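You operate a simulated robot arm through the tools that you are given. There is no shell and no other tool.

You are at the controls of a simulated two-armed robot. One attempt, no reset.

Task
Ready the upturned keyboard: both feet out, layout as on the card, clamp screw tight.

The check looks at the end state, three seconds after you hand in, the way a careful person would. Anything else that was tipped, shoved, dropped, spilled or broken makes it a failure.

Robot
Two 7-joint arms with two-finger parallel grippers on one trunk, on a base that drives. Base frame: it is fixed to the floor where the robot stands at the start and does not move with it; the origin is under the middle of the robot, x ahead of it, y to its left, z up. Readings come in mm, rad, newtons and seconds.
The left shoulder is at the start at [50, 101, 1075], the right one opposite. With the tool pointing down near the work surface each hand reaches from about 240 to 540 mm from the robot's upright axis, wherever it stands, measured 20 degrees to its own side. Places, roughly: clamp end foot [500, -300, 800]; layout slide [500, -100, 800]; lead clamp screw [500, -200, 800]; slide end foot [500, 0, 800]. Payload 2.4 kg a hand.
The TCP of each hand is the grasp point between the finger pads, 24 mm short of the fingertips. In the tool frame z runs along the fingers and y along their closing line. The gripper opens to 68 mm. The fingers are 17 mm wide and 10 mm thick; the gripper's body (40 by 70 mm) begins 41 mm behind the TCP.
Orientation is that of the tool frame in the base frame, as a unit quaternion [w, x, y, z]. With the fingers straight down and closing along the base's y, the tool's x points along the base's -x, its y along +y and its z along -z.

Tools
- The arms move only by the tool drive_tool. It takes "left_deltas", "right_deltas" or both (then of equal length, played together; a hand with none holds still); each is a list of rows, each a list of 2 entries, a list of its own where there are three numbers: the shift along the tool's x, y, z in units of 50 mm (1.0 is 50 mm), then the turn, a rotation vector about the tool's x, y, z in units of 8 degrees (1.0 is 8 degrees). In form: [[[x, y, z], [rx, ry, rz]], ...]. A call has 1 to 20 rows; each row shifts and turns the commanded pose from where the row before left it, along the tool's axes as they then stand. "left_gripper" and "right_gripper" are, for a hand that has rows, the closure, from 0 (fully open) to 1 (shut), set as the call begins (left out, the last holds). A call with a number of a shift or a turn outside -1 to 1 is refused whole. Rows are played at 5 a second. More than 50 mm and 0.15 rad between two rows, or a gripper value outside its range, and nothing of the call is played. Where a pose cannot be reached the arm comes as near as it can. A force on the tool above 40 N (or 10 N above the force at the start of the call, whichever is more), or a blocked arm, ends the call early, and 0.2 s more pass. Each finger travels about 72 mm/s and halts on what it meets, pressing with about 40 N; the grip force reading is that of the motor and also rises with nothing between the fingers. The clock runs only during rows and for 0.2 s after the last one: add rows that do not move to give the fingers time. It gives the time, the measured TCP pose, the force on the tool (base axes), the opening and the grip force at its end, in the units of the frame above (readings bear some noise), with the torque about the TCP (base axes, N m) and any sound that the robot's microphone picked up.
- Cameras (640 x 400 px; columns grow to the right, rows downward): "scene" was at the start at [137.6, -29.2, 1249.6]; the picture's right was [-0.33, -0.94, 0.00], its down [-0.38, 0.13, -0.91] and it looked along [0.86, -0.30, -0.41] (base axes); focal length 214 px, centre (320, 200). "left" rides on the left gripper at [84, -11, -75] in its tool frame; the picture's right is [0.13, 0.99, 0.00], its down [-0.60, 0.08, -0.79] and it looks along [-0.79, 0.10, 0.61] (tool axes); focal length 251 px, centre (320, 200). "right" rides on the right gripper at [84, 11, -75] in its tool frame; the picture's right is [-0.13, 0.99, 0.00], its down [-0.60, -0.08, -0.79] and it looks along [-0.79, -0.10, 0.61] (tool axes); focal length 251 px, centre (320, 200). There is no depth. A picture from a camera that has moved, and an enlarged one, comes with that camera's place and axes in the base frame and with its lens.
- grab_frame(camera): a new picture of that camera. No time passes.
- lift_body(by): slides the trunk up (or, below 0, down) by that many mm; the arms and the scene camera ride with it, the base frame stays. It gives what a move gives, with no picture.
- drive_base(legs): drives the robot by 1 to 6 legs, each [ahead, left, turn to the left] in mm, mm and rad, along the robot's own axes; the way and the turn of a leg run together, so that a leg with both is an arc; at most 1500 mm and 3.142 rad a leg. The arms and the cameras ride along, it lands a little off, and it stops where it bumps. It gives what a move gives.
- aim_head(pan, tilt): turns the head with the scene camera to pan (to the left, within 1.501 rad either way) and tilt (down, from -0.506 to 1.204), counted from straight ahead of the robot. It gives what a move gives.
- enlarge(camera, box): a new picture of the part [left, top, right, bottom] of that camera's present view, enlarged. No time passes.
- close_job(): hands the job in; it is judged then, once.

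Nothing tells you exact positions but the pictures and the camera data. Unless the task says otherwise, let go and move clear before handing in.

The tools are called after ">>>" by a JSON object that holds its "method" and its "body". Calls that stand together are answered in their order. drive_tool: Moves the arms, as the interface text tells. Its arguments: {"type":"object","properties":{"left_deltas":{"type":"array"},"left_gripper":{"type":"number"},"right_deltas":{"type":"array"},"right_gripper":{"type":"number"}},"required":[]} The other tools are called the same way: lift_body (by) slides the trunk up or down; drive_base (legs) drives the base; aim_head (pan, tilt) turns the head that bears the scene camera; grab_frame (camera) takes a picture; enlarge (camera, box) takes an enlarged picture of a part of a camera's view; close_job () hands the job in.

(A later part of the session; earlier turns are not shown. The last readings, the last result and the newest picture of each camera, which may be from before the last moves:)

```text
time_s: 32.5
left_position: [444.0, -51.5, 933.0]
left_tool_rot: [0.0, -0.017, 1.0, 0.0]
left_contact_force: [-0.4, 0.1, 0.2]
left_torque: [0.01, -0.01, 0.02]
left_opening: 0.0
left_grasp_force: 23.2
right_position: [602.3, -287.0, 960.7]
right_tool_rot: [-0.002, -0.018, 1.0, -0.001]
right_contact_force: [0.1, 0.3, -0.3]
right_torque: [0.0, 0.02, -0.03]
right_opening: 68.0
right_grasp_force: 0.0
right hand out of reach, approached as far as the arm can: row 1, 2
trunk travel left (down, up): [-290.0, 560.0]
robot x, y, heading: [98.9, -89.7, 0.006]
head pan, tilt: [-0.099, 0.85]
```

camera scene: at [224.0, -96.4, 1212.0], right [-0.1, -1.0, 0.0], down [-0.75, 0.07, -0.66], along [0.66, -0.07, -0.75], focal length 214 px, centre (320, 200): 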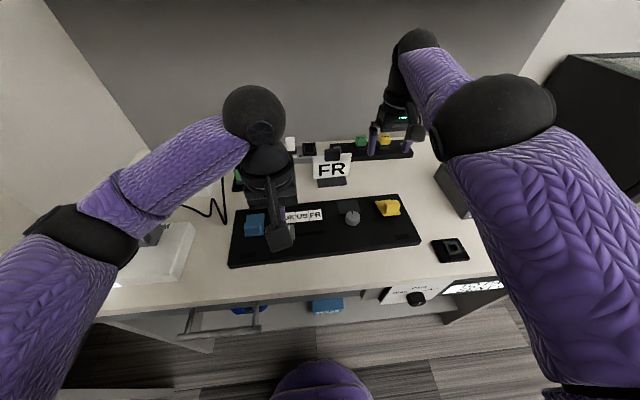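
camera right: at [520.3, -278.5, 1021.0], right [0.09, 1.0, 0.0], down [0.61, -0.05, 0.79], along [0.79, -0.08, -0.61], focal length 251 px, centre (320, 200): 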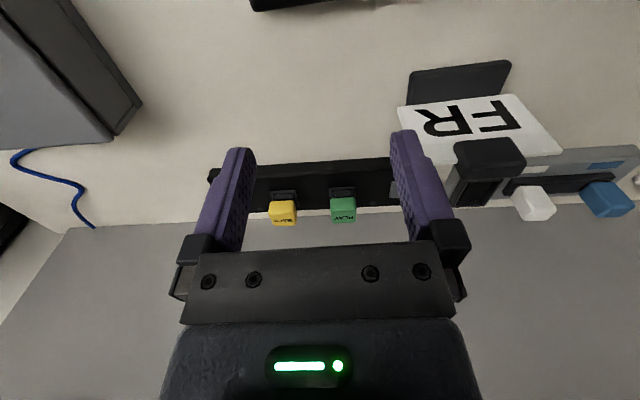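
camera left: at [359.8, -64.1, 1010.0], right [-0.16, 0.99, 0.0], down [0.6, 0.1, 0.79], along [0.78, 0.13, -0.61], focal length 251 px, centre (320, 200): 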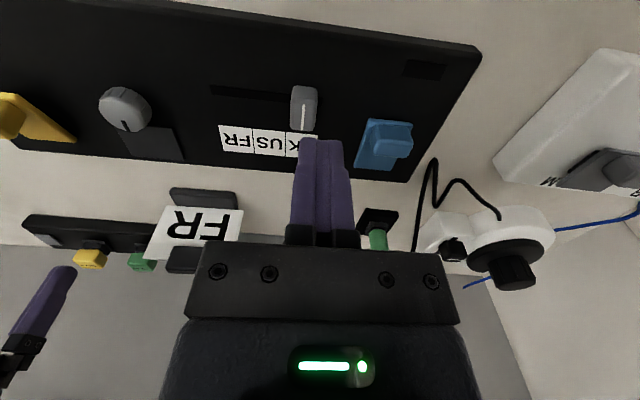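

Backward motion is blocked in this arm configuration, probably by a joint limit. I'll raise the hand, where there was more freedom at the start, and then try going back.

>>> {"method": "drive_tool", "body": {"right_deltas": [[[0, 0, -0.8], [0, 0, 0]], [[0, 0, -0.8], [0, 0, 0]], [[0, 0, -0.8], [0, 0, 0]]]}}

>>> {"method": "drive_tool", "body": {"right_deltas": [[[0.5, 0, 0], [0, 0, 0]], [[0.5, 0, 0], [0, 0, 0]]]}}

>>> {"method": "grab_frame", "body": {"camera": "scene"}}

```text
time_s: 33.1
left_position: [443.5, -50.3, 933.0]
left_tool_rot: [0.0, -0.017, 1.0, -0.001]
left_contact_force: [0.0, -0.1, -0.7]
left_torque: [-0.02, 0.02, 0.02]
left_opening: 0.0
left_grasp_force: 23.4
right_position: [591.7, -292.8, 1033.2]
right_tool_rot: [0.008, -0.027, 1.0, -0.003]
right_contact_force: [6.6, 0.4, -4.3]
right_torque: [0.0, -0.01, -0.04]
right_opening: 67.8
right_grasp_force: 0.0
right hand out of reach, approached as far as the arm can: row 1, 2, 3
trunk travel left (down, up): [-290.0, 560.0]
robot x, y, heading: [94.8, -91.1, 0.003]
head pan, tilt: [-0.099, 0.85]
stopped in row 3 (right hand): the force on the tool passed its limit at 109 N (the readings are from after the stop); the commanded pose is now the measured one
```

```text
time_s: 33.7
left_position: [444.4, -50.9, 933.4]
left_tool_rot: [-0.001, -0.017, 1.0, 0.001]
left_contact_force: [0.3, -0.4, -0.9]
left_torque: [-0.01, -0.01, 0.01]
left_opening: 0.3
left_grasp_force: 23.8
right_position: [591.7, -292.4, 1034.7]
right_tool_rot: [0.009, -0.027, 1.0, -0.003]
right_contact_force: [8.1, -0.7, -6.3]
right_torque: [0.08, -0.09, 0.09]
right_opening: 68.0
right_grasp_force: 0.0
right hand out of reach, approached as far as the arm can: row 1, 2
trunk travel left (down, up): [-290.0, 560.0]
robot x, y, heading: [94.3, -88.8, 0.002]
head pan, tilt: [-0.099, 0.85]
```

```text
taken
camera scene: at [224.0, -96.4, 1212.0], right [-0.1, -1.0, 0.0], down [-0.75, 0.07, -0.66], along [0.66, -0.07, -0.75], focal length 214 px, centre (320, 200)
```

scene: 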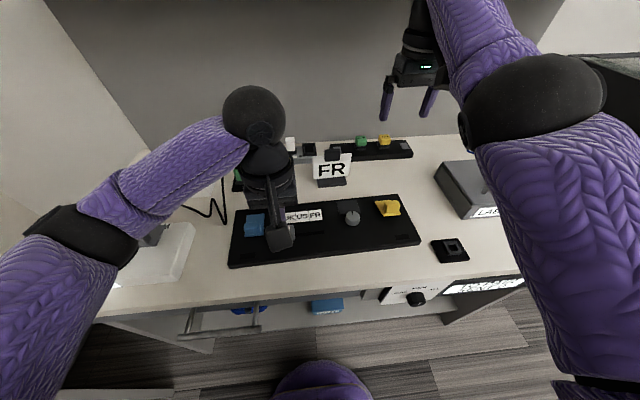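

The force spike suggests the wrist met the shelf above the table. I'll back down at once and inspect the shelf.

>>> {"method": "drive_tool", "body": {"right_deltas": [[[0, 0, 0.5], [0, 0, 0]], [[0, 0, 0.5], [0, 0, 0]]]}}

>>> {"method": "aim_head", "body": {"pan": -0.3, "tilt": 0.1}}

>>> {"method": "grab_frame", "body": {"camera": "scene"}}

>>> {"method": "grab_frame", "body": {"camera": "right"}}

```text
time_s: 34.0
left_position: [444.1, -49.4, 933.0]
left_tool_rot: [-0.001, -0.016, 1.0, 0.0]
left_contact_force: [0.3, 0.0, -0.4]
left_torque: [0.0, -0.01, -0.01]
left_opening: 0.3
left_grasp_force: 23.7
right_position: [593.5, -292.5, 1029.6]
right_tool_rot: [0.014, -0.029, 0.999, -0.004]
right_contact_force: [7.8, 7.1, -8.9]
right_torque: [-0.48, -0.26, -0.68]
right_opening: 68.0
right_grasp_force: 0.1
trunk travel left (down, up): [-290.0, 560.0]
robot x, y, heading: [93.8, -91.3, 0.0]
head pan, tilt: [-0.099, 0.85]
stopped in row 1 (right hand): the force on the tool passed its limit at 65 N (the readings are from after the stop); the commanded pose is now the measured one
```

```text
time_s: 35.1
left_position: [444.3, -51.1, 934.3]
left_tool_rot: [-0.002, -0.017, 1.0, 0.0]
left_contact_force: [-0.1, -0.3, 0.4]
left_torque: [0.0, -0.01, 0.0]
left_opening: 0.1
left_grasp_force: 23.5
right_position: [594.2, -292.8, 1029.8]
right_tool_rot: [0.014, -0.029, 0.999, -0.003]
right_contact_force: [14.6, 3.7, -9.6]
right_torque: [-0.22, -0.03, -0.29]
right_opening: 67.9
right_grasp_force: 0.1
trunk travel left (down, up): [-290.0, 560.0]
robot x, y, heading: [96.7, -88.9, -0.002]
head pan, tilt: [-0.3, 0.099]
```

```text
taken
camera scene: at [234.2, -115.9, 1279.0], right [-0.29, -0.96, 0.0], down [-0.1, 0.03, -0.99], along [0.95, -0.29, -0.1], focal length 214 px, centre (320, 200)
```

scene: 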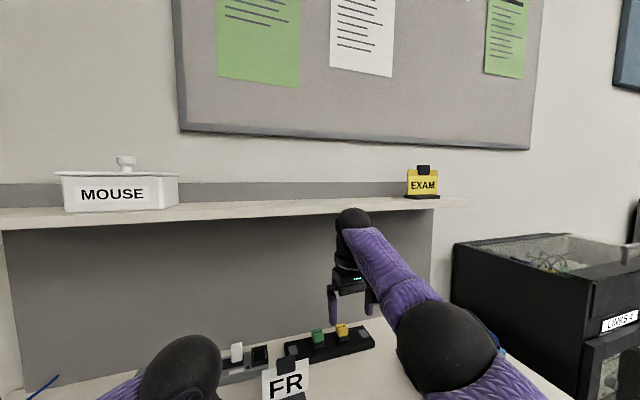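

```text
taken
camera right: at [507.7, -286.0, 1103.0], right [0.07, 1.0, 0.0], down [0.58, -0.04, 0.81], along [0.81, -0.06, -0.59], focal length 251 px, centre (320, 200)
```

right: 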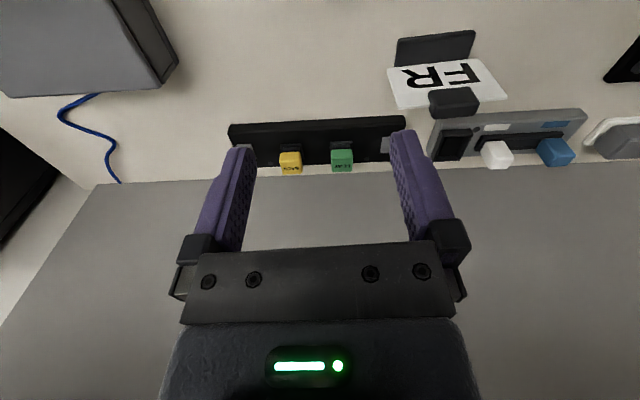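

The MOUSE box and the EXAM stand are still in place on the shelf, but the wrist is touching the underside of the shelf's front edge. I'll raise the left hand for clearance, then lower the trunk to bring the right wrist straight down and away.

>>> {"method": "drive_tool", "body": {"left_deltas": [[[0.3, 0, -0.6], [0, 0, 0]], [[0.3, 0, -0.6], [0, 0, 0]]]}}

>>> {"method": "lift_body", "body": {"by": -50}}

>>> {"method": "grab_frame", "body": {"camera": "scene"}}

```text
time_s: 35.7
left_position: [415.1, -49.6, 994.6]
left_tool_rot: [0.0, -0.017, 1.0, 0.0]
left_contact_force: [0.3, -0.4, -0.5]
left_torque: [0.0, 0.02, 0.02]
left_opening: 0.0
left_grasp_force: 24.0
right_position: [592.5, -291.9, 1030.8]
right_tool_rot: [0.014, -0.03, 0.999, -0.004]
right_contact_force: [16.4, -0.5, -10.8]
right_torque: [0.09, 0.07, 0.15]
right_opening: 68.2
right_grasp_force: 0.1
trunk travel left (down, up): [-290.0, 560.0]
robot x, y, heading: [94.6, -89.7, 0.001]
head pan, tilt: [-0.3, 0.099]
```

```text
time_s: 36.0
left_position: [414.9, -50.7, 991.3]
left_tool_rot: [-0.001, -0.017, 1.0, 0.0]
left_contact_force: [-0.4, 0.3, 0.6]
left_torque: [0.0, 0.01, 0.05]
left_opening: 0.0
left_grasp_force: 23.8
right_position: [596.5, -292.3, 1028.3]
right_tool_rot: [0.019, -0.026, 0.999, -0.003]
right_contact_force: [9.0, -2.2, -7.5]
right_torque: [0.16, -0.17, 0.19]
right_opening: 68.0
right_grasp_force: 0.0
trunk travel left (down, up): [-288.0, 562.0]
robot x, y, heading: [96.4, -90.0, -0.007]
head pan, tilt: [-0.3, 0.099]
stopped: the force on the tool passed its limit at 64 N (the readings are from after the stop); the commanded pose is now the measured one
```

```text
taken
camera scene: at [234.7, -115.9, 1276.6], right [-0.3, -0.96, 0.0], down [-0.1, 0.03, -0.99], along [0.95, -0.29, -0.1], focal length 214 px, centre (320, 200)
```

scene: 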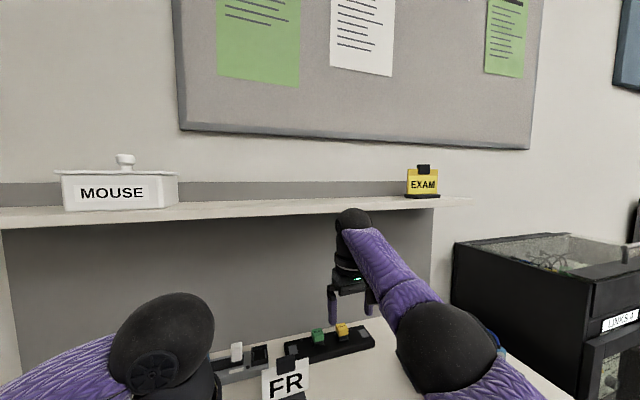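

The steady push on the hand, forward and down, fits the hand's camera bracket pressing against its own forearm. The shelf doesn't explain it. Tilting the fingers slightly forward should relieve it, so I'll do that in small steps.

>>> {"method": "drive_tool", "body": {"right_deltas": [[[0, 0, 0], [0, -0.1, 0]], [[0, 0, 0], [0, -0.2, 0]], [[0, 0, 0], [0, -0.3, 0]], [[0, 0, 0], [0, -0.3, 0]]]}}

>>> {"method": "enlarge", "body": {"camera": "scene", "box": [310, 180, 470, 360]}}

```text
time_s: 36.3
left_position: [414.1, -51.6, 992.0]
left_tool_rot: [-0.001, -0.017, 1.0, 0.0]
left_contact_force: [0.2, -0.4, -0.1]
left_torque: [0.05, -0.01, -0.01]
left_opening: 0.0
left_grasp_force: 23.2
right_position: [596.5, -291.9, 1028.1]
right_tool_rot: [0.023, -0.029, 0.999, -0.003]
right_contact_force: [4.5, 3.4, -2.8]
right_torque: [-0.29, -0.08, -0.41]
right_opening: 68.4
right_grasp_force: 0.0
trunk travel left (down, up): [-288.0, 562.0]
robot x, y, heading: [91.8, -89.7, 0.0]
head pan, tilt: [-0.3, 0.099]
stopped in row 1 (right hand): the force on the tool passed its limit at 57 N (the readings are from after the stop); the commanded pose is now the measured one
```

```text
2.22 times, centred on (390, 270) of scene
camera zoom: at [234.7, -115.9, 1276.7], right [-0.3, -0.96, 0.0], down [-0.1, 0.03, -0.99], along [0.95, -0.29, -0.1], focal length 477 px, centre (164, 44)
```

zoom: 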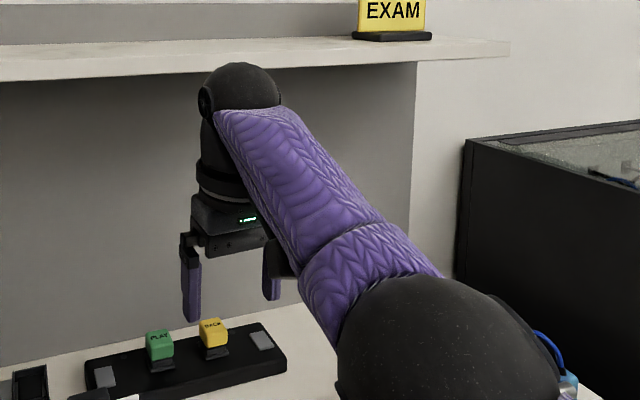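

The picture confirms it: the camera bracket sits against the forearm, and the shelf isn't involved. I'll rotate the hand about its own wrist instead, shifting the TCP forward as the fingers tilt forward, so the arm doesn't need to bend.

>>> {"method": "drive_tool", "body": {"right_deltas": [[[-0.05, 0, 0], [0, -0.1, 0]], [[-0.1, 0, 0], [0, -0.2, 0]], [[-0.15, 0, 0], [0, -0.3, 0]], [[-0.15, 0, 0], [0, -0.3, 0]]]}}

```text
time_s: 37.3
left_position: [414.5, -51.7, 991.5]
left_tool_rot: [-0.001, -0.016, 1.0, 0.0]
left_contact_force: [0.0, 1.4, -0.8]
left_torque: [-0.03, -0.02, -0.01]
left_opening: 0.4
left_grasp_force: 23.7
right_position: [617.7, -290.3, 1030.7]
right_tool_rot: [0.086, -0.029, 0.996, -0.001]
right_contact_force: [-0.3, -0.1, -0.3]
right_torque: [0.02, 0.0, -0.01]
right_opening: 67.8
right_grasp_force: 0.1
trunk travel left (down, up): [-288.0, 562.0]
robot x, y, heading: [97.4, -93.0, -0.001]
head pan, tilt: [-0.3, 0.099]
```

The hand is free, with zero force. Now I'll try lowering and retreating in small steps to bend the elbow again.

>>> {"method": "drive_tool", "body": {"right_deltas": [[[0.1, 0, 0.3], [0, 0, 0]], [[0.2, 0, 0.3], [0, 0, 0]], [[0.3, 0, 0.3], [0, 0, 0]]]}}

>>> {"method": "grab_frame", "body": {"camera": "scene"}}

```text
time_s: 38.1
left_position: [414.1, -52.5, 991.3]
left_tool_rot: [-0.001, -0.016, 1.0, 0.0]
left_contact_force: [-0.2, 0.4, -0.8]
left_torque: [0.02, -0.03, -0.02]
left_opening: 0.0
left_grasp_force: 23.8
right_position: [597.0, -293.2, 979.6]
right_tool_rot: [0.086, -0.029, 0.996, -0.001]
right_contact_force: [-0.1, 0.1, 0.5]
right_torque: [0.02, -0.01, 0.0]
right_opening: 67.9
right_grasp_force: 0.1
trunk travel left (down, up): [-288.0, 562.0]
robot x, y, heading: [97.3, -91.7, 0.001]
head pan, tilt: [-0.3, 0.099]
```

```text
taken
camera scene: at [234.6, -116.0, 1276.7], right [-0.3, -0.96, 0.0], down [-0.1, 0.03, -0.99], along [0.95, -0.29, -0.1], focal length 214 px, centre (320, 200)
```

scene: 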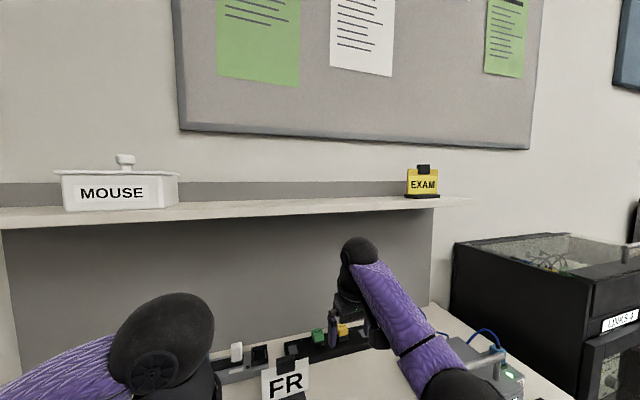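

It moves freely again. I'll continue the retreat to above the board.

>>> {"method": "drive_tool", "body": {"right_deltas": [[[0.5, 0, 0], [0, 0, 0]], [[0.5, 0, 0], [0, 0, 0]], [[0.5, 0, -0.1], [0, 0, 0]], [[0.5, 0, -0.1], [0, 0, 0]]]}}

>>> {"method": "aim_head", "body": {"pan": -0.15, "tilt": 0.8}}

>>> {"method": "grab_frame", "body": {"camera": "scene"}}

>>> {"method": "grab_frame", "body": {"camera": "right"}}

```text
time_s: 39.1
left_position: [414.0, -51.6, 991.5]
left_tool_rot: [-0.001, -0.017, 1.0, 0.001]
left_contact_force: [-0.3, -0.6, 0.2]
left_torque: [-0.02, 0.04, 0.0]
left_opening: 0.0
left_grasp_force: 23.4
right_position: [496.2, -300.1, 972.9]
right_tool_rot: [0.085, -0.028, 0.996, -0.001]
right_contact_force: [0.4, -0.6, 1.0]
right_torque: [-0.01, 0.01, 0.01]
right_opening: 67.7
right_grasp_force: 0.0
trunk travel left (down, up): [-288.0, 562.0]
robot x, y, heading: [97.1, -89.7, 0.001]
head pan, tilt: [-0.3, 0.099]
```

```text
time_s: 40.2
left_position: [414.0, -51.0, 991.7]
left_tool_rot: [-0.001, -0.016, 1.0, 0.001]
left_contact_force: [0.2, -0.4, 0.1]
left_torque: [-0.03, 0.04, 0.01]
left_opening: 0.0
left_grasp_force: 24.0
right_position: [495.6, -299.5, 974.1]
right_tool_rot: [0.086, -0.028, 0.996, -0.001]
right_contact_force: [0.7, -0.1, -0.2]
right_torque: [0.0, -0.02, -0.03]
right_opening: 68.1
right_grasp_force: 0.2
trunk travel left (down, up): [-288.0, 562.0]
robot x, y, heading: [99.2, -87.9, -0.001]
head pan, tilt: [-0.15, 0.799]
```

```text
taken
camera scene: at [226.5, -100.8, 1213.8], right [-0.15, -0.99, 0.0], down [-0.71, 0.11, -0.7], along [0.69, -0.1, -0.72], focal length 214 px, centre (320, 200)
```

scene: 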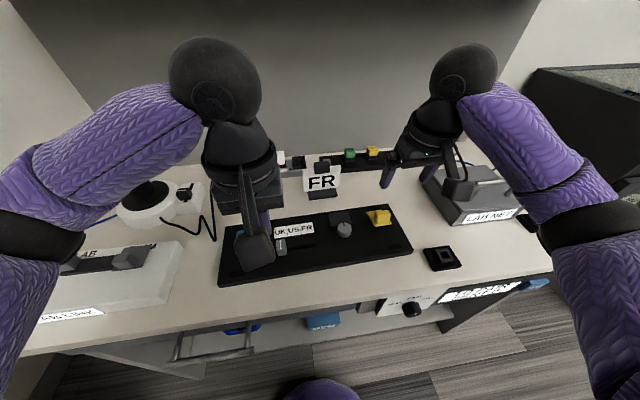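

```text
taken
camera right: at [401.2, -293.4, 1034.5], right [0.07, 1.0, 0.02], down [0.46, -0.05, 0.89], along [0.88, -0.06, -0.46], focal length 251 px, centre (320, 200)
```

right: 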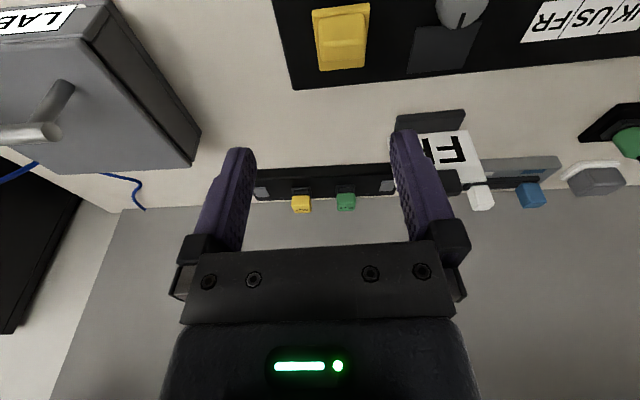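

Both arms are back in a good configuration and nothing on the table has been disturbed. Now I'll re-measure the yellow flap and the board.

>>> {"method": "enlarge", "body": {"camera": "scene", "box": [310, 190, 430, 290]}}

>>> {"method": "enlarge", "body": {"camera": "right", "box": [290, 0, 500, 100]}}

>>> {"method": "grab_frame", "body": {"camera": "left"}}

```text
4.00 times, centred on (370, 240) of scene
camera zoom: at [226.5, -100.8, 1213.8], right [-0.15, -0.99, 0.0], down [-0.71, 0.11, -0.7], along [0.69, -0.1, -0.72], focal length 858 px, centre (120, 40)
```

zoom: 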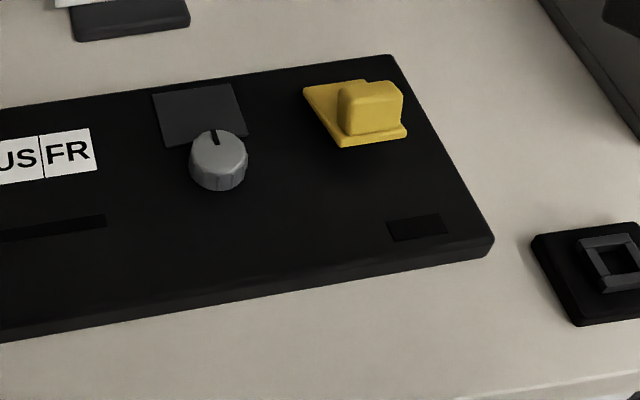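

```text
3.05 times, centred on (395, 50) of right
camera zoom: at [401.2, -293.4, 1034.5], right [0.07, 1.0, 0.02], down [0.46, -0.05, 0.89], along [0.88, -0.06, -0.46], focal length 766 px, centre (91, 657)
```

zoom: 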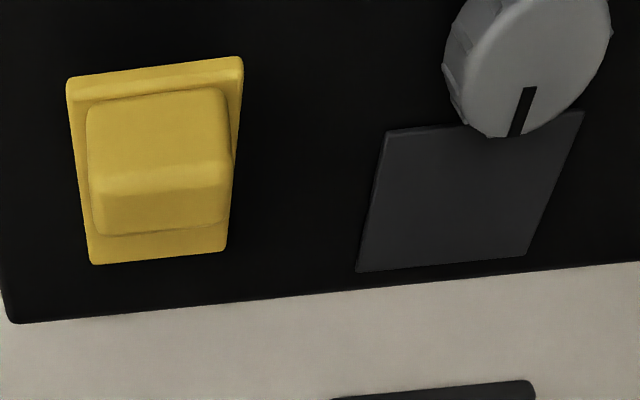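

```text
taken
camera left: at [330.2, -64.8, 1068.0], right [-0.16, 0.99, 0.0], down [0.6, 0.1, 0.79], along [0.78, 0.13, -0.61], focal length 251 px, centre (320, 200)
```

left: 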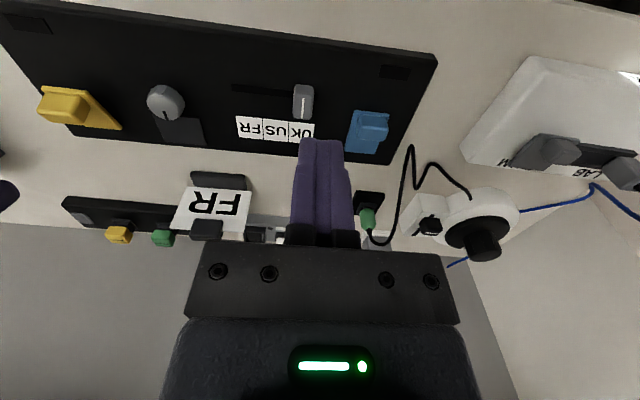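

>>> {"method": "enlarge", "body": {"camera": "left", "box": [20, 60, 220, 180]}}

>>> {"method": "enlarge", "body": {"camera": "left", "box": [220, 60, 440, 190]}}

```text
3.20 times, centred on (120, 120) of left
camera zoom: at [330.2, -64.8, 1068.0], right [-0.16, 0.99, 0.0], down [0.6, 0.1, 0.79], along [0.78, 0.13, -0.61], focal length 805 px, centre (960, 456)
```

zoom: 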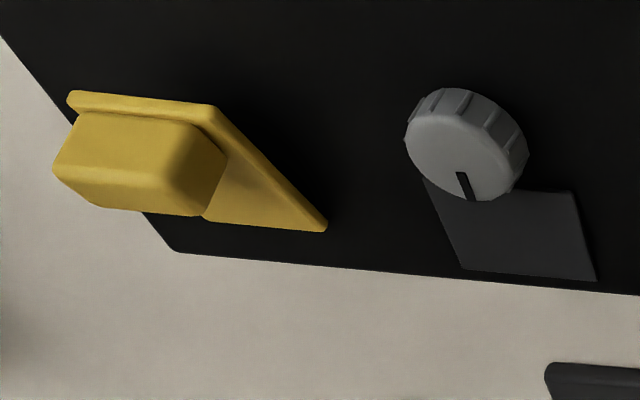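

```text
2.91 times, centred on (330, 125) of left
camera zoom: at [330.2, -64.8, 1068.0], right [-0.16, 0.99, 0.0], down [0.6, 0.1, 0.79], along [0.78, 0.13, -0.61], focal length 731 px, centre (291, 418)
```

zoom: 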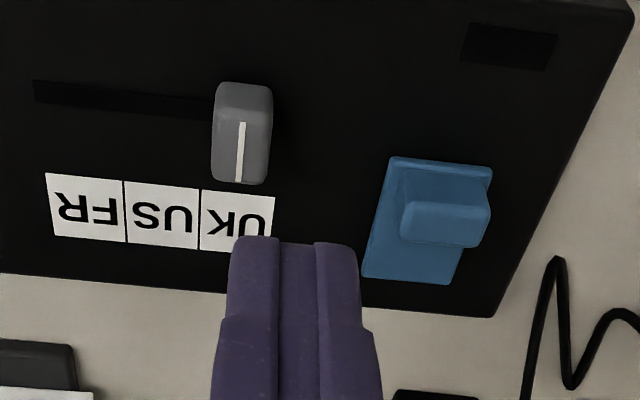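

The flap has stayed at about 16° with its hinge at x ≈ 546; the lug is centred near (505, -283, 851). I'll tilt the right hand about 30° with fingers forward and line it up for a new grip, which gives a long rotation range inside the reach.

>>> {"method": "drive_tool", "body": {"right_deltas": [[[0, 0, 0], [0, -0.85, 0]], [[0, 0, 0], [0, -0.85, 0]], [[0, 0, 0], [0, -0.85, 0]], [[0.35, 0.11, 0.23], [0, 0, 0]], [[0.35, 0.11, 0.23], [0, 0, 0]], [[0.35, 0.11, 0.23], [0, 0, 0]], [[0, 0, 0], [0, 0, 0]]], "right_gripper": 0.0}}

>>> {"method": "grab_frame", "body": {"camera": "right"}}

>>> {"method": "grab_frame", "body": {"camera": "scene"}}

```text
time_s: 41.8
left_position: [414.0, -52.0, 991.8]
left_tool_rot: [-0.001, -0.017, 1.0, 0.0]
left_contact_force: [-1.1, 0.3, -1.0]
left_torque: [0.02, 0.01, 0.01]
left_opening: 0.0
left_grasp_force: 24.0
right_position: [467.2, -284.0, 915.0]
right_tool_rot: [0.261, -0.028, 0.965, 0.004]
right_contact_force: [0.0, 0.4, -0.4]
right_torque: [0.02, 0.0, -0.02]
right_opening: 68.1
right_grasp_force: 0.1
trunk travel left (down, up): [-288.0, 562.0]
robot x, y, heading: [95.7, -92.1, 0.001]
head pan, tilt: [-0.15, 0.799]
```

```text
taken
camera right: at [356.5, -280.3, 937.9], right [0.05, 1.0, 0.06], down [0.13, -0.07, 0.99], along [0.99, -0.05, -0.13], focal length 251 px, centre (320, 200)
```

right: 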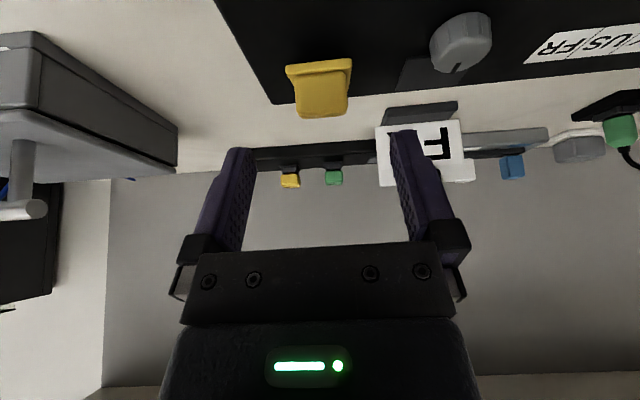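

```text
taken
camera scene: at [226.3, -100.8, 1213.7], right [-0.15, -0.99, 0.0], down [-0.71, 0.11, -0.7], along [0.69, -0.1, -0.72], focal length 214 px, centre (320, 200)
```

scene: 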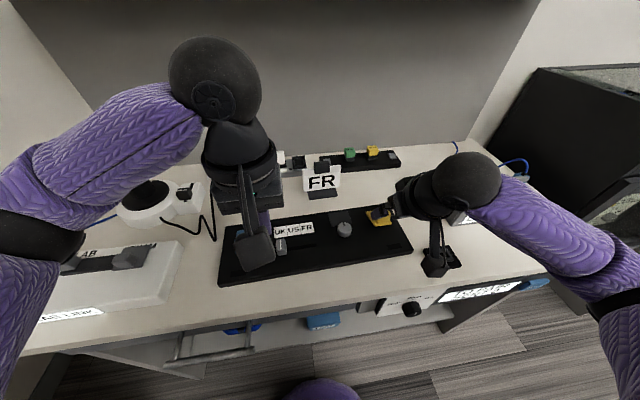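

>>> {"method": "enlarge", "body": {"camera": "right", "box": [270, 40, 380, 130]}}

```text
4.44 times, centred on (325, 85) of right
camera zoom: at [356.5, -280.3, 937.9], right [0.05, 1.0, 0.06], down [0.13, -0.07, 0.99], along [0.99, -0.05, -0.13], focal length 1118 px, centre (298, 711)
```

zoom: 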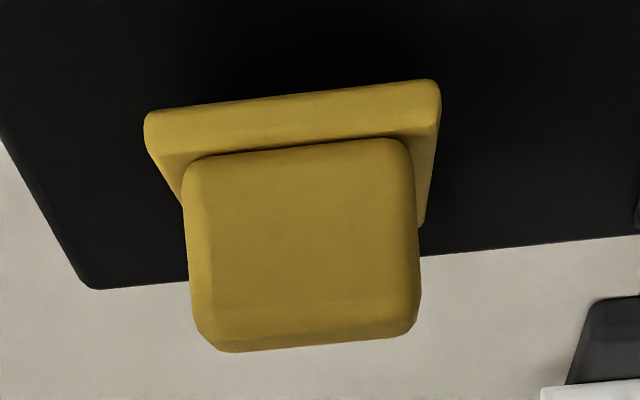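

The lug is centred between the fingers at y ≈ -283. I'll advance along the tool axis to straddle it, then close.

>>> {"method": "drive_tool", "body": {"right_deltas": [[[0, 0, 0.4], [0, 0, 0]], [[0, 0, 0.4], [0, 0, 0]], [[0, 0.01, 0.35], [0, 0, 0]], [[0, 0, 0], [0, 0, 0]]]}}

>>> {"method": "grab_frame", "body": {"camera": "right"}}

>>> {"method": "enlarge", "body": {"camera": "left", "box": [0, 50, 160, 170]}}

```text
time_s: 42.8
left_position: [414.5, -51.1, 991.5]
left_tool_rot: [0.0, -0.016, 1.0, 0.0]
left_contact_force: [0.3, -0.1, 0.7]
left_torque: [-0.03, 0.0, -0.04]
left_opening: 0.1
left_grasp_force: 23.1
right_position: [497.6, -282.9, 866.2]
right_tool_rot: [0.261, -0.028, 0.965, 0.004]
right_contact_force: [0.4, -0.4, 0.1]
right_torque: [-0.01, -0.03, 0.01]
right_opening: 67.7
right_grasp_force: 0.0
trunk travel left (down, up): [-288.0, 562.0]
robot x, y, heading: [96.7, -91.1, -0.0]
head pan, tilt: [-0.15, 0.799]
```

```text
taken
camera right: at [387.0, -278.6, 889.1], right [0.05, 1.0, 0.06], down [0.13, -0.06, 0.99], along [0.99, -0.05, -0.13], focal length 251 px, centre (320, 200)
```

right: 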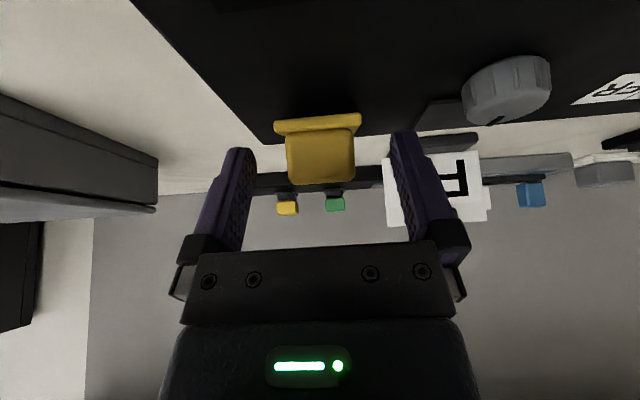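

```text
3.33 times, centred on (80, 110) of left
camera zoom: at [330.2, -64.8, 1068.0], right [-0.16, 0.99, 0.0], down [0.6, 0.1, 0.79], along [0.78, 0.13, -0.61], focal length 838 px, centre (1120, 500)
```

zoom: 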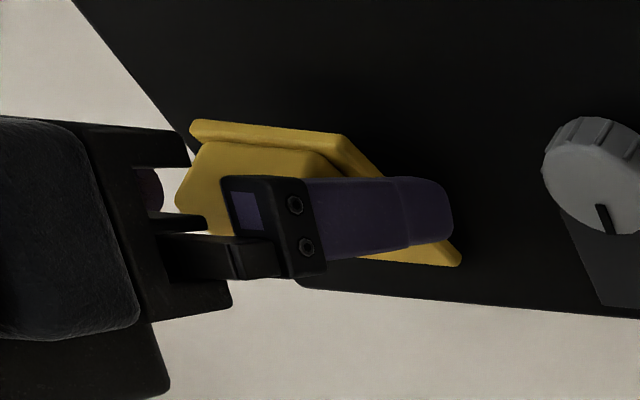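

The fingers are well placed around the lug. I'll close the right gripper and bring the left hand back to its pressing spot.

>>> {"method": "drive_tool", "body": {"right_deltas": [[[0, 0, 0], [0, 0, 0]], [[0, 0, 0], [0, 0, 0]], [[0, 0, 0], [0, 0, 0]], [[0, 0, 0], [0, 0, 0]], [[0, 0, 0], [0, 0, 0]], [[0, 0, 0], [0, 0, 0]]], "left_deltas": [[[-0.31, -0.39, 0.4], [0, 0, 0]], [[-0.31, -0.39, 0.5], [0, 0, 0]], [[-0.31, -0.39, 0.5], [0, 0, 0]], [[-0.31, -0.39, 0.5], [0, 0, 0]], [[-0.31, -0.39, 0.5], [0, 0, 0]], [[0, 0, 0.3], [0, 0, 0]]], "right_gripper": 1.0, "left_gripper": 1.0}}

>>> {"method": "grab_frame", "body": {"camera": "left"}}

>>> {"method": "grab_frame", "body": {"camera": "right"}}

```text
time_s: 44.2
left_position: [495.6, -146.2, 855.1]
left_tool_rot: [-0.001, -0.016, 1.0, 0.0]
left_contact_force: [0.2, 0.0, 0.0]
left_torque: [0.0, 0.01, 0.02]
left_opening: 0.1
left_grasp_force: 23.8
right_position: [497.1, -282.2, 867.1]
right_tool_rot: [0.261, -0.029, 0.965, 0.005]
right_contact_force: [0.8, 3.7, -0.3]
right_torque: [0.27, 0.09, -0.49]
right_opening: 31.6
right_grasp_force: 40.1
trunk travel left (down, up): [-288.0, 562.0]
robot x, y, heading: [95.8, -88.8, -0.0]
head pan, tilt: [-0.15, 0.799]
```

```text
taken
camera left: at [411.2, -159.4, 931.6], right [-0.16, 0.99, 0.0], down [0.6, 0.1, 0.79], along [0.78, 0.13, -0.61], focal length 251 px, centre (320, 200)
```

left: 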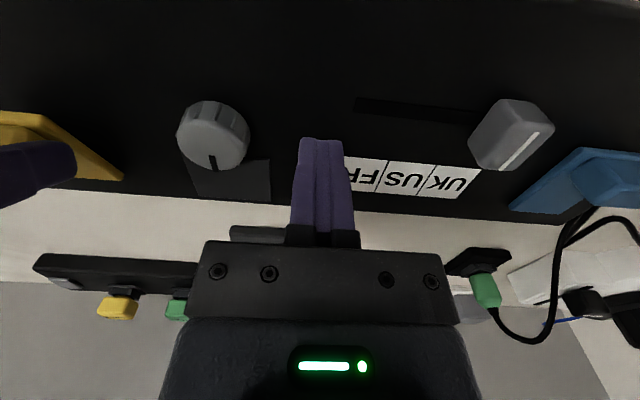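

```text
taken
camera right: at [387.1, -278.4, 889.2], right [0.05, 1.0, 0.06], down [0.13, -0.06, 0.99], along [0.99, -0.05, -0.13], focal length 251 px, centre (320, 200)
```

right: 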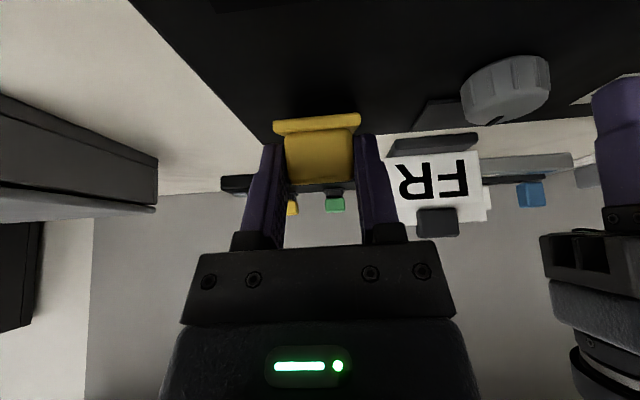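

The grip is firm. I'll lower the left hand slowly into contact.

>>> {"method": "drive_tool", "body": {"left_deltas": [[[0, 0, 0.05], [0, 0, 0]], [[0, 0, 0.05], [0, 0, 0]], [[0, 0, 0.05], [0, 0, 0]], [[0, 0, 0.03], [0, 0, 0]], [[0, 0, 0.01], [0, 0, 0]], [[0, 0, 0.01], [0, 0, 0]], [[0, 0, 0.01], [0, 0, 0]], [[0, 0, 0], [0, 0, 0]]]}}

```text
time_s: 46.0
left_position: [494.8, -145.6, 847.3]
left_tool_rot: [-0.001, -0.017, 1.0, 0.0]
left_contact_force: [0.7, 0.8, -0.2]
left_torque: [-0.01, 0.0, -0.01]
left_opening: 0.1
left_grasp_force: 23.8
right_position: [497.3, -284.5, 866.0]
right_tool_rot: [0.261, -0.028, 0.965, 0.003]
right_contact_force: [0.6, 2.2, 0.2]
right_torque: [0.21, 0.13, -0.43]
right_opening: 31.5
right_grasp_force: 40.0
trunk travel left (down, up): [-288.0, 562.0]
robot x, y, heading: [96.1, -90.6, 0.002]
head pan, tilt: [-0.15, 0.799]
```

>>> {"method": "drive_tool", "body": {"left_deltas": [[[0, 0, 0.01], [0, 0, 0]], [[0, 0, 0.01], [0, 0, 0]], [[0, 0, 0.01], [0, 0, 0]], [[0, 0, 0.01], [0, 0, 0]], [[0, 0, 0], [0, 0, 0]]]}}

```text
time_s: 47.2
left_position: [495.7, -147.6, 844.2]
left_tool_rot: [-0.002, -0.018, 1.0, -0.001]
left_contact_force: [-5.1, 3.4, 10.0]
left_torque: [0.07, 0.06, -0.03]
left_opening: 0.0
left_grasp_force: 23.5
right_position: [497.0, -282.6, 866.8]
right_tool_rot: [0.261, -0.028, 0.965, 0.003]
right_contact_force: [5.7, 1.1, 0.3]
right_torque: [0.29, 0.18, -0.51]
right_opening: 31.6
right_grasp_force: 39.7
trunk travel left (down, up): [-288.0, 562.0]
robot x, y, heading: [94.9, -91.4, 0.002]
head pan, tilt: [-0.15, 0.799]
```

The left hand has contact at 10 N. Now I'll swing the flap up, with the right hand rotating about the hinge in 2.5° steps.

>>> {"method": "drive_tool", "body": {"right_deltas": [[[-0.055, 0, -0.016], [0, 0.312, 0]], [[-0.055, 0, -0.016], [0, 0.312, 0]], [[-0.055, 0, -0.016], [0, 0.312, 0]], [[0, 0, 0], [0, 0, 0]]]}}

```text
time_s: 48.2
left_position: [494.3, -147.7, 843.8]
left_tool_rot: [0.0, -0.016, 1.0, 0.0]
left_contact_force: [2.3, 9.5, 8.9]
left_torque: [0.15, -0.06, 0.06]
left_opening: 0.1
left_grasp_force: 23.5
right_position: [504.0, -282.1, 871.6]
right_tool_rot: [0.197, -0.028, 0.98, 0.002]
right_contact_force: [-1.1, -13.0, -0.1]
right_torque: [-0.18, 0.06, -0.65]
right_opening: 31.8
right_grasp_force: 40.0
trunk travel left (down, up): [-288.0, 562.0]
robot x, y, heading: [97.5, -90.2, -0.001]
head pan, tilt: [-0.15, 0.799]
```

>>> {"method": "drive_tool", "body": {"right_deltas": [[[-0.055, -0.012, -0.016], [0, 0.312, 0]], [[-0.055, -0.003, -0.016], [0, 0.312, 0]], [[-0.055, -0.003, -0.016], [0, 0.312, 0]], [[-0.055, -0.003, -0.016], [0, 0.312, 0]], [[0, 0, 0], [0, 0, 0]]]}}

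>>> {"method": "grab_frame", "body": {"camera": "right"}}

>>> {"method": "enlarge", "body": {"camera": "left", "box": [0, 70, 280, 230]}}

```text
time_s: 49.4
left_position: [494.5, -147.5, 843.7]
left_tool_rot: [0.0, -0.017, 1.0, 0.0]
left_contact_force: [3.5, 5.7, 13.8]
left_torque: [0.14, -0.11, -0.01]
left_opening: 0.0
left_grasp_force: 23.5
right_position: [511.5, -283.1, 879.7]
right_tool_rot: [0.11, -0.029, 0.994, -0.001]
right_contact_force: [-3.1, -11.1, -0.5]
right_torque: [0.08, 0.48, -0.41]
right_opening: 31.5
right_grasp_force: 39.6
trunk travel left (down, up): [-288.0, 562.0]
robot x, y, heading: [98.2, -90.5, -0.006]
head pan, tilt: [-0.15, 0.799]
```

```text
taken
camera right: at [414.0, -276.9, 934.6], right [0.07, 1.0, 0.02], down [0.42, -0.05, 0.91], along [0.91, -0.05, -0.42], focal length 251 px, centre (320, 200)
```

right: 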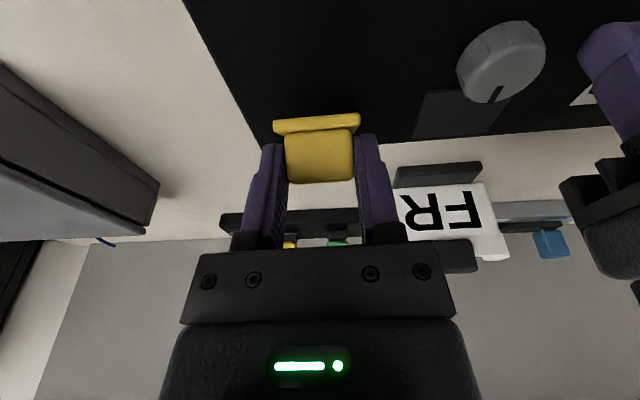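

```text
2.29 times, centred on (140, 150) of left
camera zoom: at [410.7, -161.0, 920.2], right [-0.16, 0.99, 0.0], down [0.6, 0.1, 0.79], along [0.78, 0.13, -0.61], focal length 575 px, centre (731, 314)
```

zoom: 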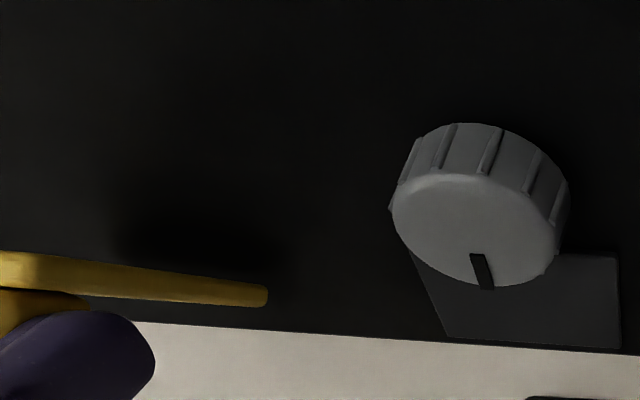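

The flap is now at about 35–40° and the forces are low. I'll keep swinging with a small sideways correction.

>>> {"method": "drive_tool", "body": {"right_deltas": [[[-0.055, -0.012, -0.016], [0, 0.312, 0]], [[-0.055, -0.006, -0.016], [0, 0.312, 0]], [[-0.055, -0.004, -0.016], [0, 0.312, 0]], [[-0.055, -0.004, -0.016], [0, 0.312, 0]], [[0, 0, 0], [0, 0, 0]]]}}

>>> {"method": "enlarge", "body": {"camera": "left", "box": [0, 70, 280, 230]}}

```text
time_s: 50.6
left_position: [494.9, -146.3, 843.9]
left_tool_rot: [0.0, -0.017, 1.0, -0.001]
left_contact_force: [10.5, -7.0, 24.4]
left_torque: [-0.15, -0.37, 0.13]
left_opening: 0.0
left_grasp_force: 24.5
right_position: [524.5, -281.7, 885.3]
right_tool_rot: [0.023, -0.029, 0.999, -0.003]
right_contact_force: [-7.4, 10.6, -12.3]
right_torque: [0.46, 0.92, -0.33]
right_opening: 31.9
right_grasp_force: 40.2
trunk travel left (down, up): [-288.0, 562.0]
robot x, y, heading: [98.5, -89.4, 0.001]
head pan, tilt: [-0.15, 0.799]
```

```text
2.29 times, centred on (140, 150) of left
camera zoom: at [411.2, -160.5, 920.3], right [-0.16, 0.99, 0.0], down [0.6, 0.1, 0.79], along [0.78, 0.13, -0.61], focal length 575 px, centre (731, 314)
```

zoom: 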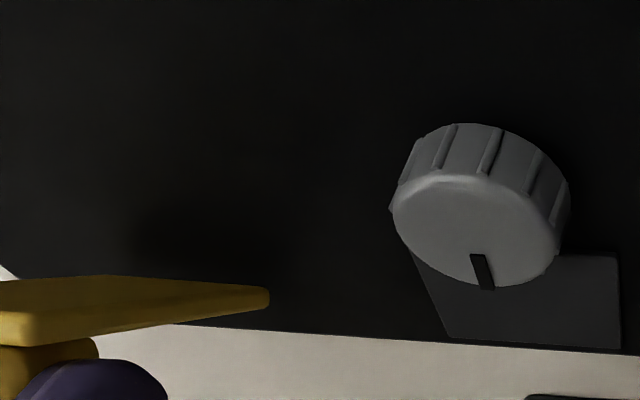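

The flap is at about 45° and its underside is coming into view. I'll adjust slightly inward and continue.

>>> {"method": "drive_tool", "body": {"right_deltas": [[[-0.05, 0.008, -0.008], [0, 0.312, 0]], [[-0.053, 0.002, -0.012], [0, 0.312, 0]], [[-0.053, 0, -0.014], [0, 0.312, 0]], [[-0.053, 0, -0.014], [0, 0.312, 0]], [[0, 0, 0], [0, 0, 0]]]}}

>>> {"method": "enlarge", "body": {"camera": "left", "box": [0, 70, 280, 230]}}

>>> {"method": "grab_frame", "body": {"camera": "scene"}}

```text
time_s: 51.8
left_position: [496.5, -147.0, 843.5]
left_tool_rot: [-0.001, -0.016, 1.0, 0.0]
left_contact_force: [10.8, -10.3, 16.7]
left_torque: [-0.19, -0.4, -0.1]
left_opening: 0.0
left_grasp_force: 23.5
right_position: [534.2, -281.4, 888.4]
right_tool_rot: [-0.061, -0.028, 0.998, -0.005]
right_contact_force: [0.5, 8.9, 4.9]
right_torque: [0.57, -0.06, -0.46]
right_opening: 31.6
right_grasp_force: 40.5
trunk travel left (down, up): [-288.0, 562.0]
robot x, y, heading: [96.9, -92.2, 0.003]
head pan, tilt: [-0.15, 0.799]
```

```text
2.29 times, centred on (140, 150) of left
camera zoom: at [410.8, -160.3, 920.3], right [-0.16, 0.99, 0.0], down [0.6, 0.1, 0.79], along [0.78, 0.13, -0.61], focal length 575 px, centre (731, 314)
```

zoom: 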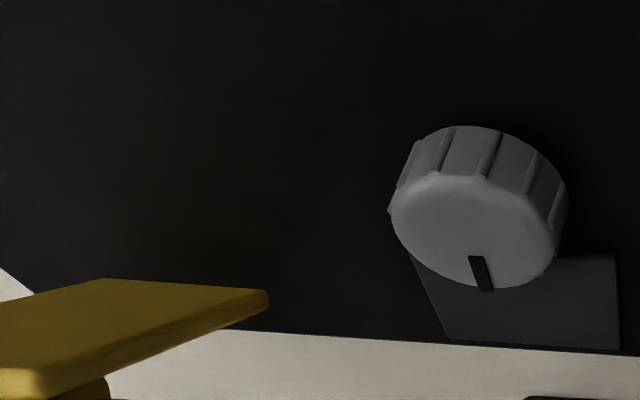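

```text
taken
camera scene: at [226.4, -100.7, 1213.9], right [-0.15, -0.99, 0.0], down [-0.71, 0.11, -0.7], along [0.69, -0.1, -0.72], focal length 214 px, centre (320, 200)
```

scene: 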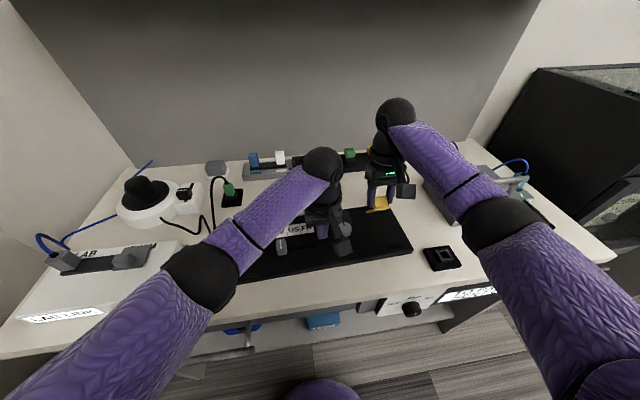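

>>> {"method": "drive_tool", "body": {"right_deltas": [[[-0.053, -0.006, -0.014], [0, 0.312, 0]], [[-0.053, -0.002, -0.014], [0, 0.312, 0]], [[-0.053, 0, -0.014], [0, 0.312, 0]], [[0, 0, 0], [0, 0, 0]]]}}

>>> {"method": "grab_frame", "body": {"camera": "left"}}

>>> {"method": "enlarge", "body": {"camera": "scene", "box": [330, 150, 450, 270]}}

```text
time_s: 52.8
left_position: [494.0, -146.0, 844.9]
left_tool_rot: [-0.001, -0.016, 1.0, 0.0]
left_contact_force: [1.9, -6.0, 6.4]
left_torque: [-0.14, -0.07, -0.05]
left_opening: 0.1
left_grasp_force: 23.5
right_position: [541.1, -281.1, 889.0]
right_tool_rot: [-0.127, -0.028, 0.991, -0.006]
right_contact_force: [12.8, 4.8, 27.8]
right_torque: [0.38, -0.95, -0.61]
right_opening: 31.7
right_grasp_force: 39.7
trunk travel left (down, up): [-288.0, 562.0]
robot x, y, heading: [97.2, -88.3, -0.005]
head pan, tilt: [-0.15, 0.799]
```

```text
taken
camera left: at [410.3, -159.7, 920.3], right [-0.16, 0.99, 0.0], down [0.6, 0.1, 0.79], along [0.78, 0.13, -0.61], focal length 251 px, centre (320, 200)
```

left: 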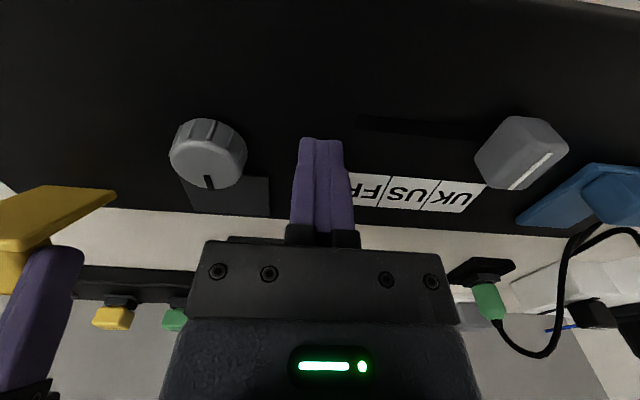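

```text
3.33 times, centred on (390, 210) of scene
camera zoom: at [225.6, -100.1, 1214.0], right [-0.15, -0.99, 0.0], down [-0.71, 0.11, -0.7], along [0.69, -0.1, -0.72], focal length 715 px, centre (87, 167)
```

zoom: 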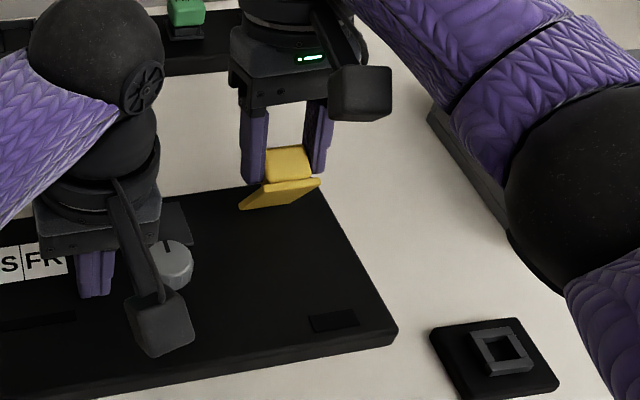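

The flap is at about 66°. The right hand is pressing inward on it, so I'll ease outward a millimetre and then try two more small steps to see whether it still turns freely.

>>> {"method": "drive_tool", "body": {"right_deltas": [[[-0.005, 0, -0.012], [0, 0, 0]], [[0, 0, -0.01], [0, 0, 0]], [[-0.055, 0, -0.016], [0, 0.312, 0]], [[0, 0, 0], [0, 0, 0]]]}}

```text
time_s: 53.8
left_position: [494.4, -147.7, 844.8]
left_tool_rot: [-0.001, -0.018, 1.0, 0.0]
left_contact_force: [2.2, 0.7, 4.5]
left_torque: [0.04, -0.07, 0.06]
left_opening: 0.0
left_grasp_force: 23.7
right_position: [545.2, -281.1, 889.0]
right_tool_rot: [-0.15, -0.027, 0.988, -0.008]
right_contact_force: [1.9, -0.3, 16.3]
right_torque: [0.47, -0.11, -0.68]
right_opening: 31.6
right_grasp_force: 39.8
trunk travel left (down, up): [-288.0, 562.0]
robot x, y, heading: [94.1, -87.7, -0.003]
head pan, tilt: [-0.15, 0.799]
```

The flap is near 70°. I'll open, lift clear with a slight retreat to stay well inside the arm's reach, and level the hand. After that, closed fingers can push the flap upright from the near side.

>>> {"method": "drive_tool", "body": {"right_deltas": [[[0, 0, 0], [0, 0, 0]], [[0, 0, 0], [0, 0, 0]], [[0, 0, 0], [0, 0, 0]]], "right_gripper": 0.0}}

>>> {"method": "drive_tool", "body": {"right_deltas": [[[0.37, 0, -0.5], [0, 0, 0]], [[0.37, 0, -0.5], [0, -0.4, 0]], [[0.5, 0, -0.1], [0, -0.85, 0]], [[0.6, 0, -0.1], [0, -0.85, 0]], [[0.4, 0, 0], [0, 0, 0]]]}}

>>> {"method": "grab_frame", "body": {"camera": "right"}}

>>> {"method": "enlarge", "body": {"camera": "left", "box": [0, 130, 160, 260]}}

>>> {"method": "enlarge", "body": {"camera": "scene", "box": [330, 150, 450, 270]}}

```text
time_s: 54.6
left_position: [494.8, -146.5, 844.1]
left_tool_rot: [-0.001, -0.016, 1.0, 0.001]
left_contact_force: [-4.5, 4.3, 8.3]
left_torque: [0.1, 0.03, 0.04]
left_opening: 0.3
left_grasp_force: 23.6
right_position: [544.8, -280.7, 888.8]
right_tool_rot: [-0.15, -0.028, 0.988, -0.007]
right_contact_force: [0.5, -0.1, 0.0]
right_torque: [0.03, 0.02, -0.02]
right_opening: 68.0
right_grasp_force: 0.2
trunk travel left (down, up): [-288.0, 562.0]
robot x, y, heading: [97.2, -91.9, -0.001]
head pan, tilt: [-0.15, 0.799]
```

```text
time_s: 55.8
left_position: [494.3, -147.2, 844.6]
left_tool_rot: [0.0, -0.017, 1.0, 0.0]
left_contact_force: [-2.7, 2.0, 5.3]
left_torque: [0.07, 0.01, 0.05]
left_opening: 0.0
left_grasp_force: 23.6
right_position: [451.4, -286.0, 968.5]
right_tool_rot: [-0.004, -0.028, 1.0, -0.004]
right_contact_force: [-0.3, -1.4, -0.4]
right_torque: [0.03, 0.01, 0.01]
right_opening: 67.8
right_grasp_force: 0.0
trunk travel left (down, up): [-288.0, 562.0]
robot x, y, heading: [97.1, -90.1, 0.001]
head pan, tilt: [-0.15, 0.799]
```

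```text
taken
camera right: at [367.9, -279.1, 1043.1], right [0.07, 1.0, -0.01], down [0.61, -0.04, 0.79], along [0.79, -0.06, -0.61], focal length 251 px, centre (320, 200)
```

right: 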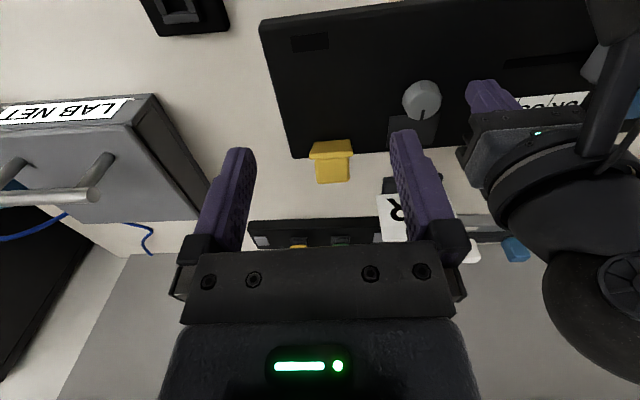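

```text
3.08 times, centred on (80, 195) of left
camera zoom: at [410.5, -160.2, 920.2], right [-0.16, 0.99, 0.0], down [0.6, 0.1, 0.79], along [0.78, 0.13, -0.61], focal length 774 px, centre (1058, 215)
```

zoom: 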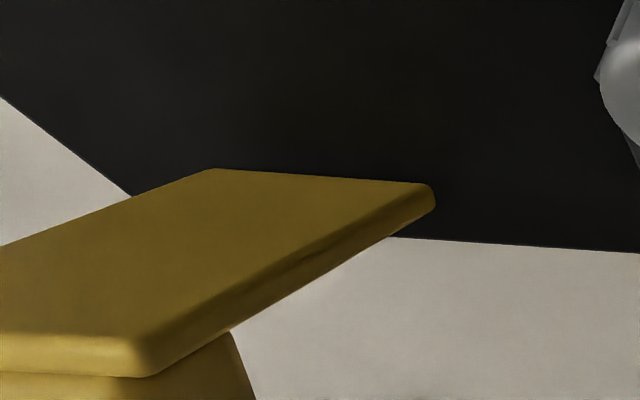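

```text
3.33 times, centred on (390, 210) of scene
camera zoom: at [225.9, -100.6, 1213.8], right [-0.15, -0.99, 0.0], down [-0.71, 0.11, -0.7], along [0.69, -0.1, -0.72], focal length 715 px, centre (87, 167)
```

zoom: 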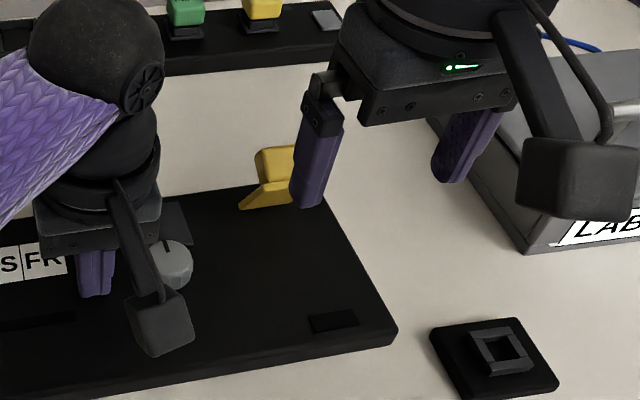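

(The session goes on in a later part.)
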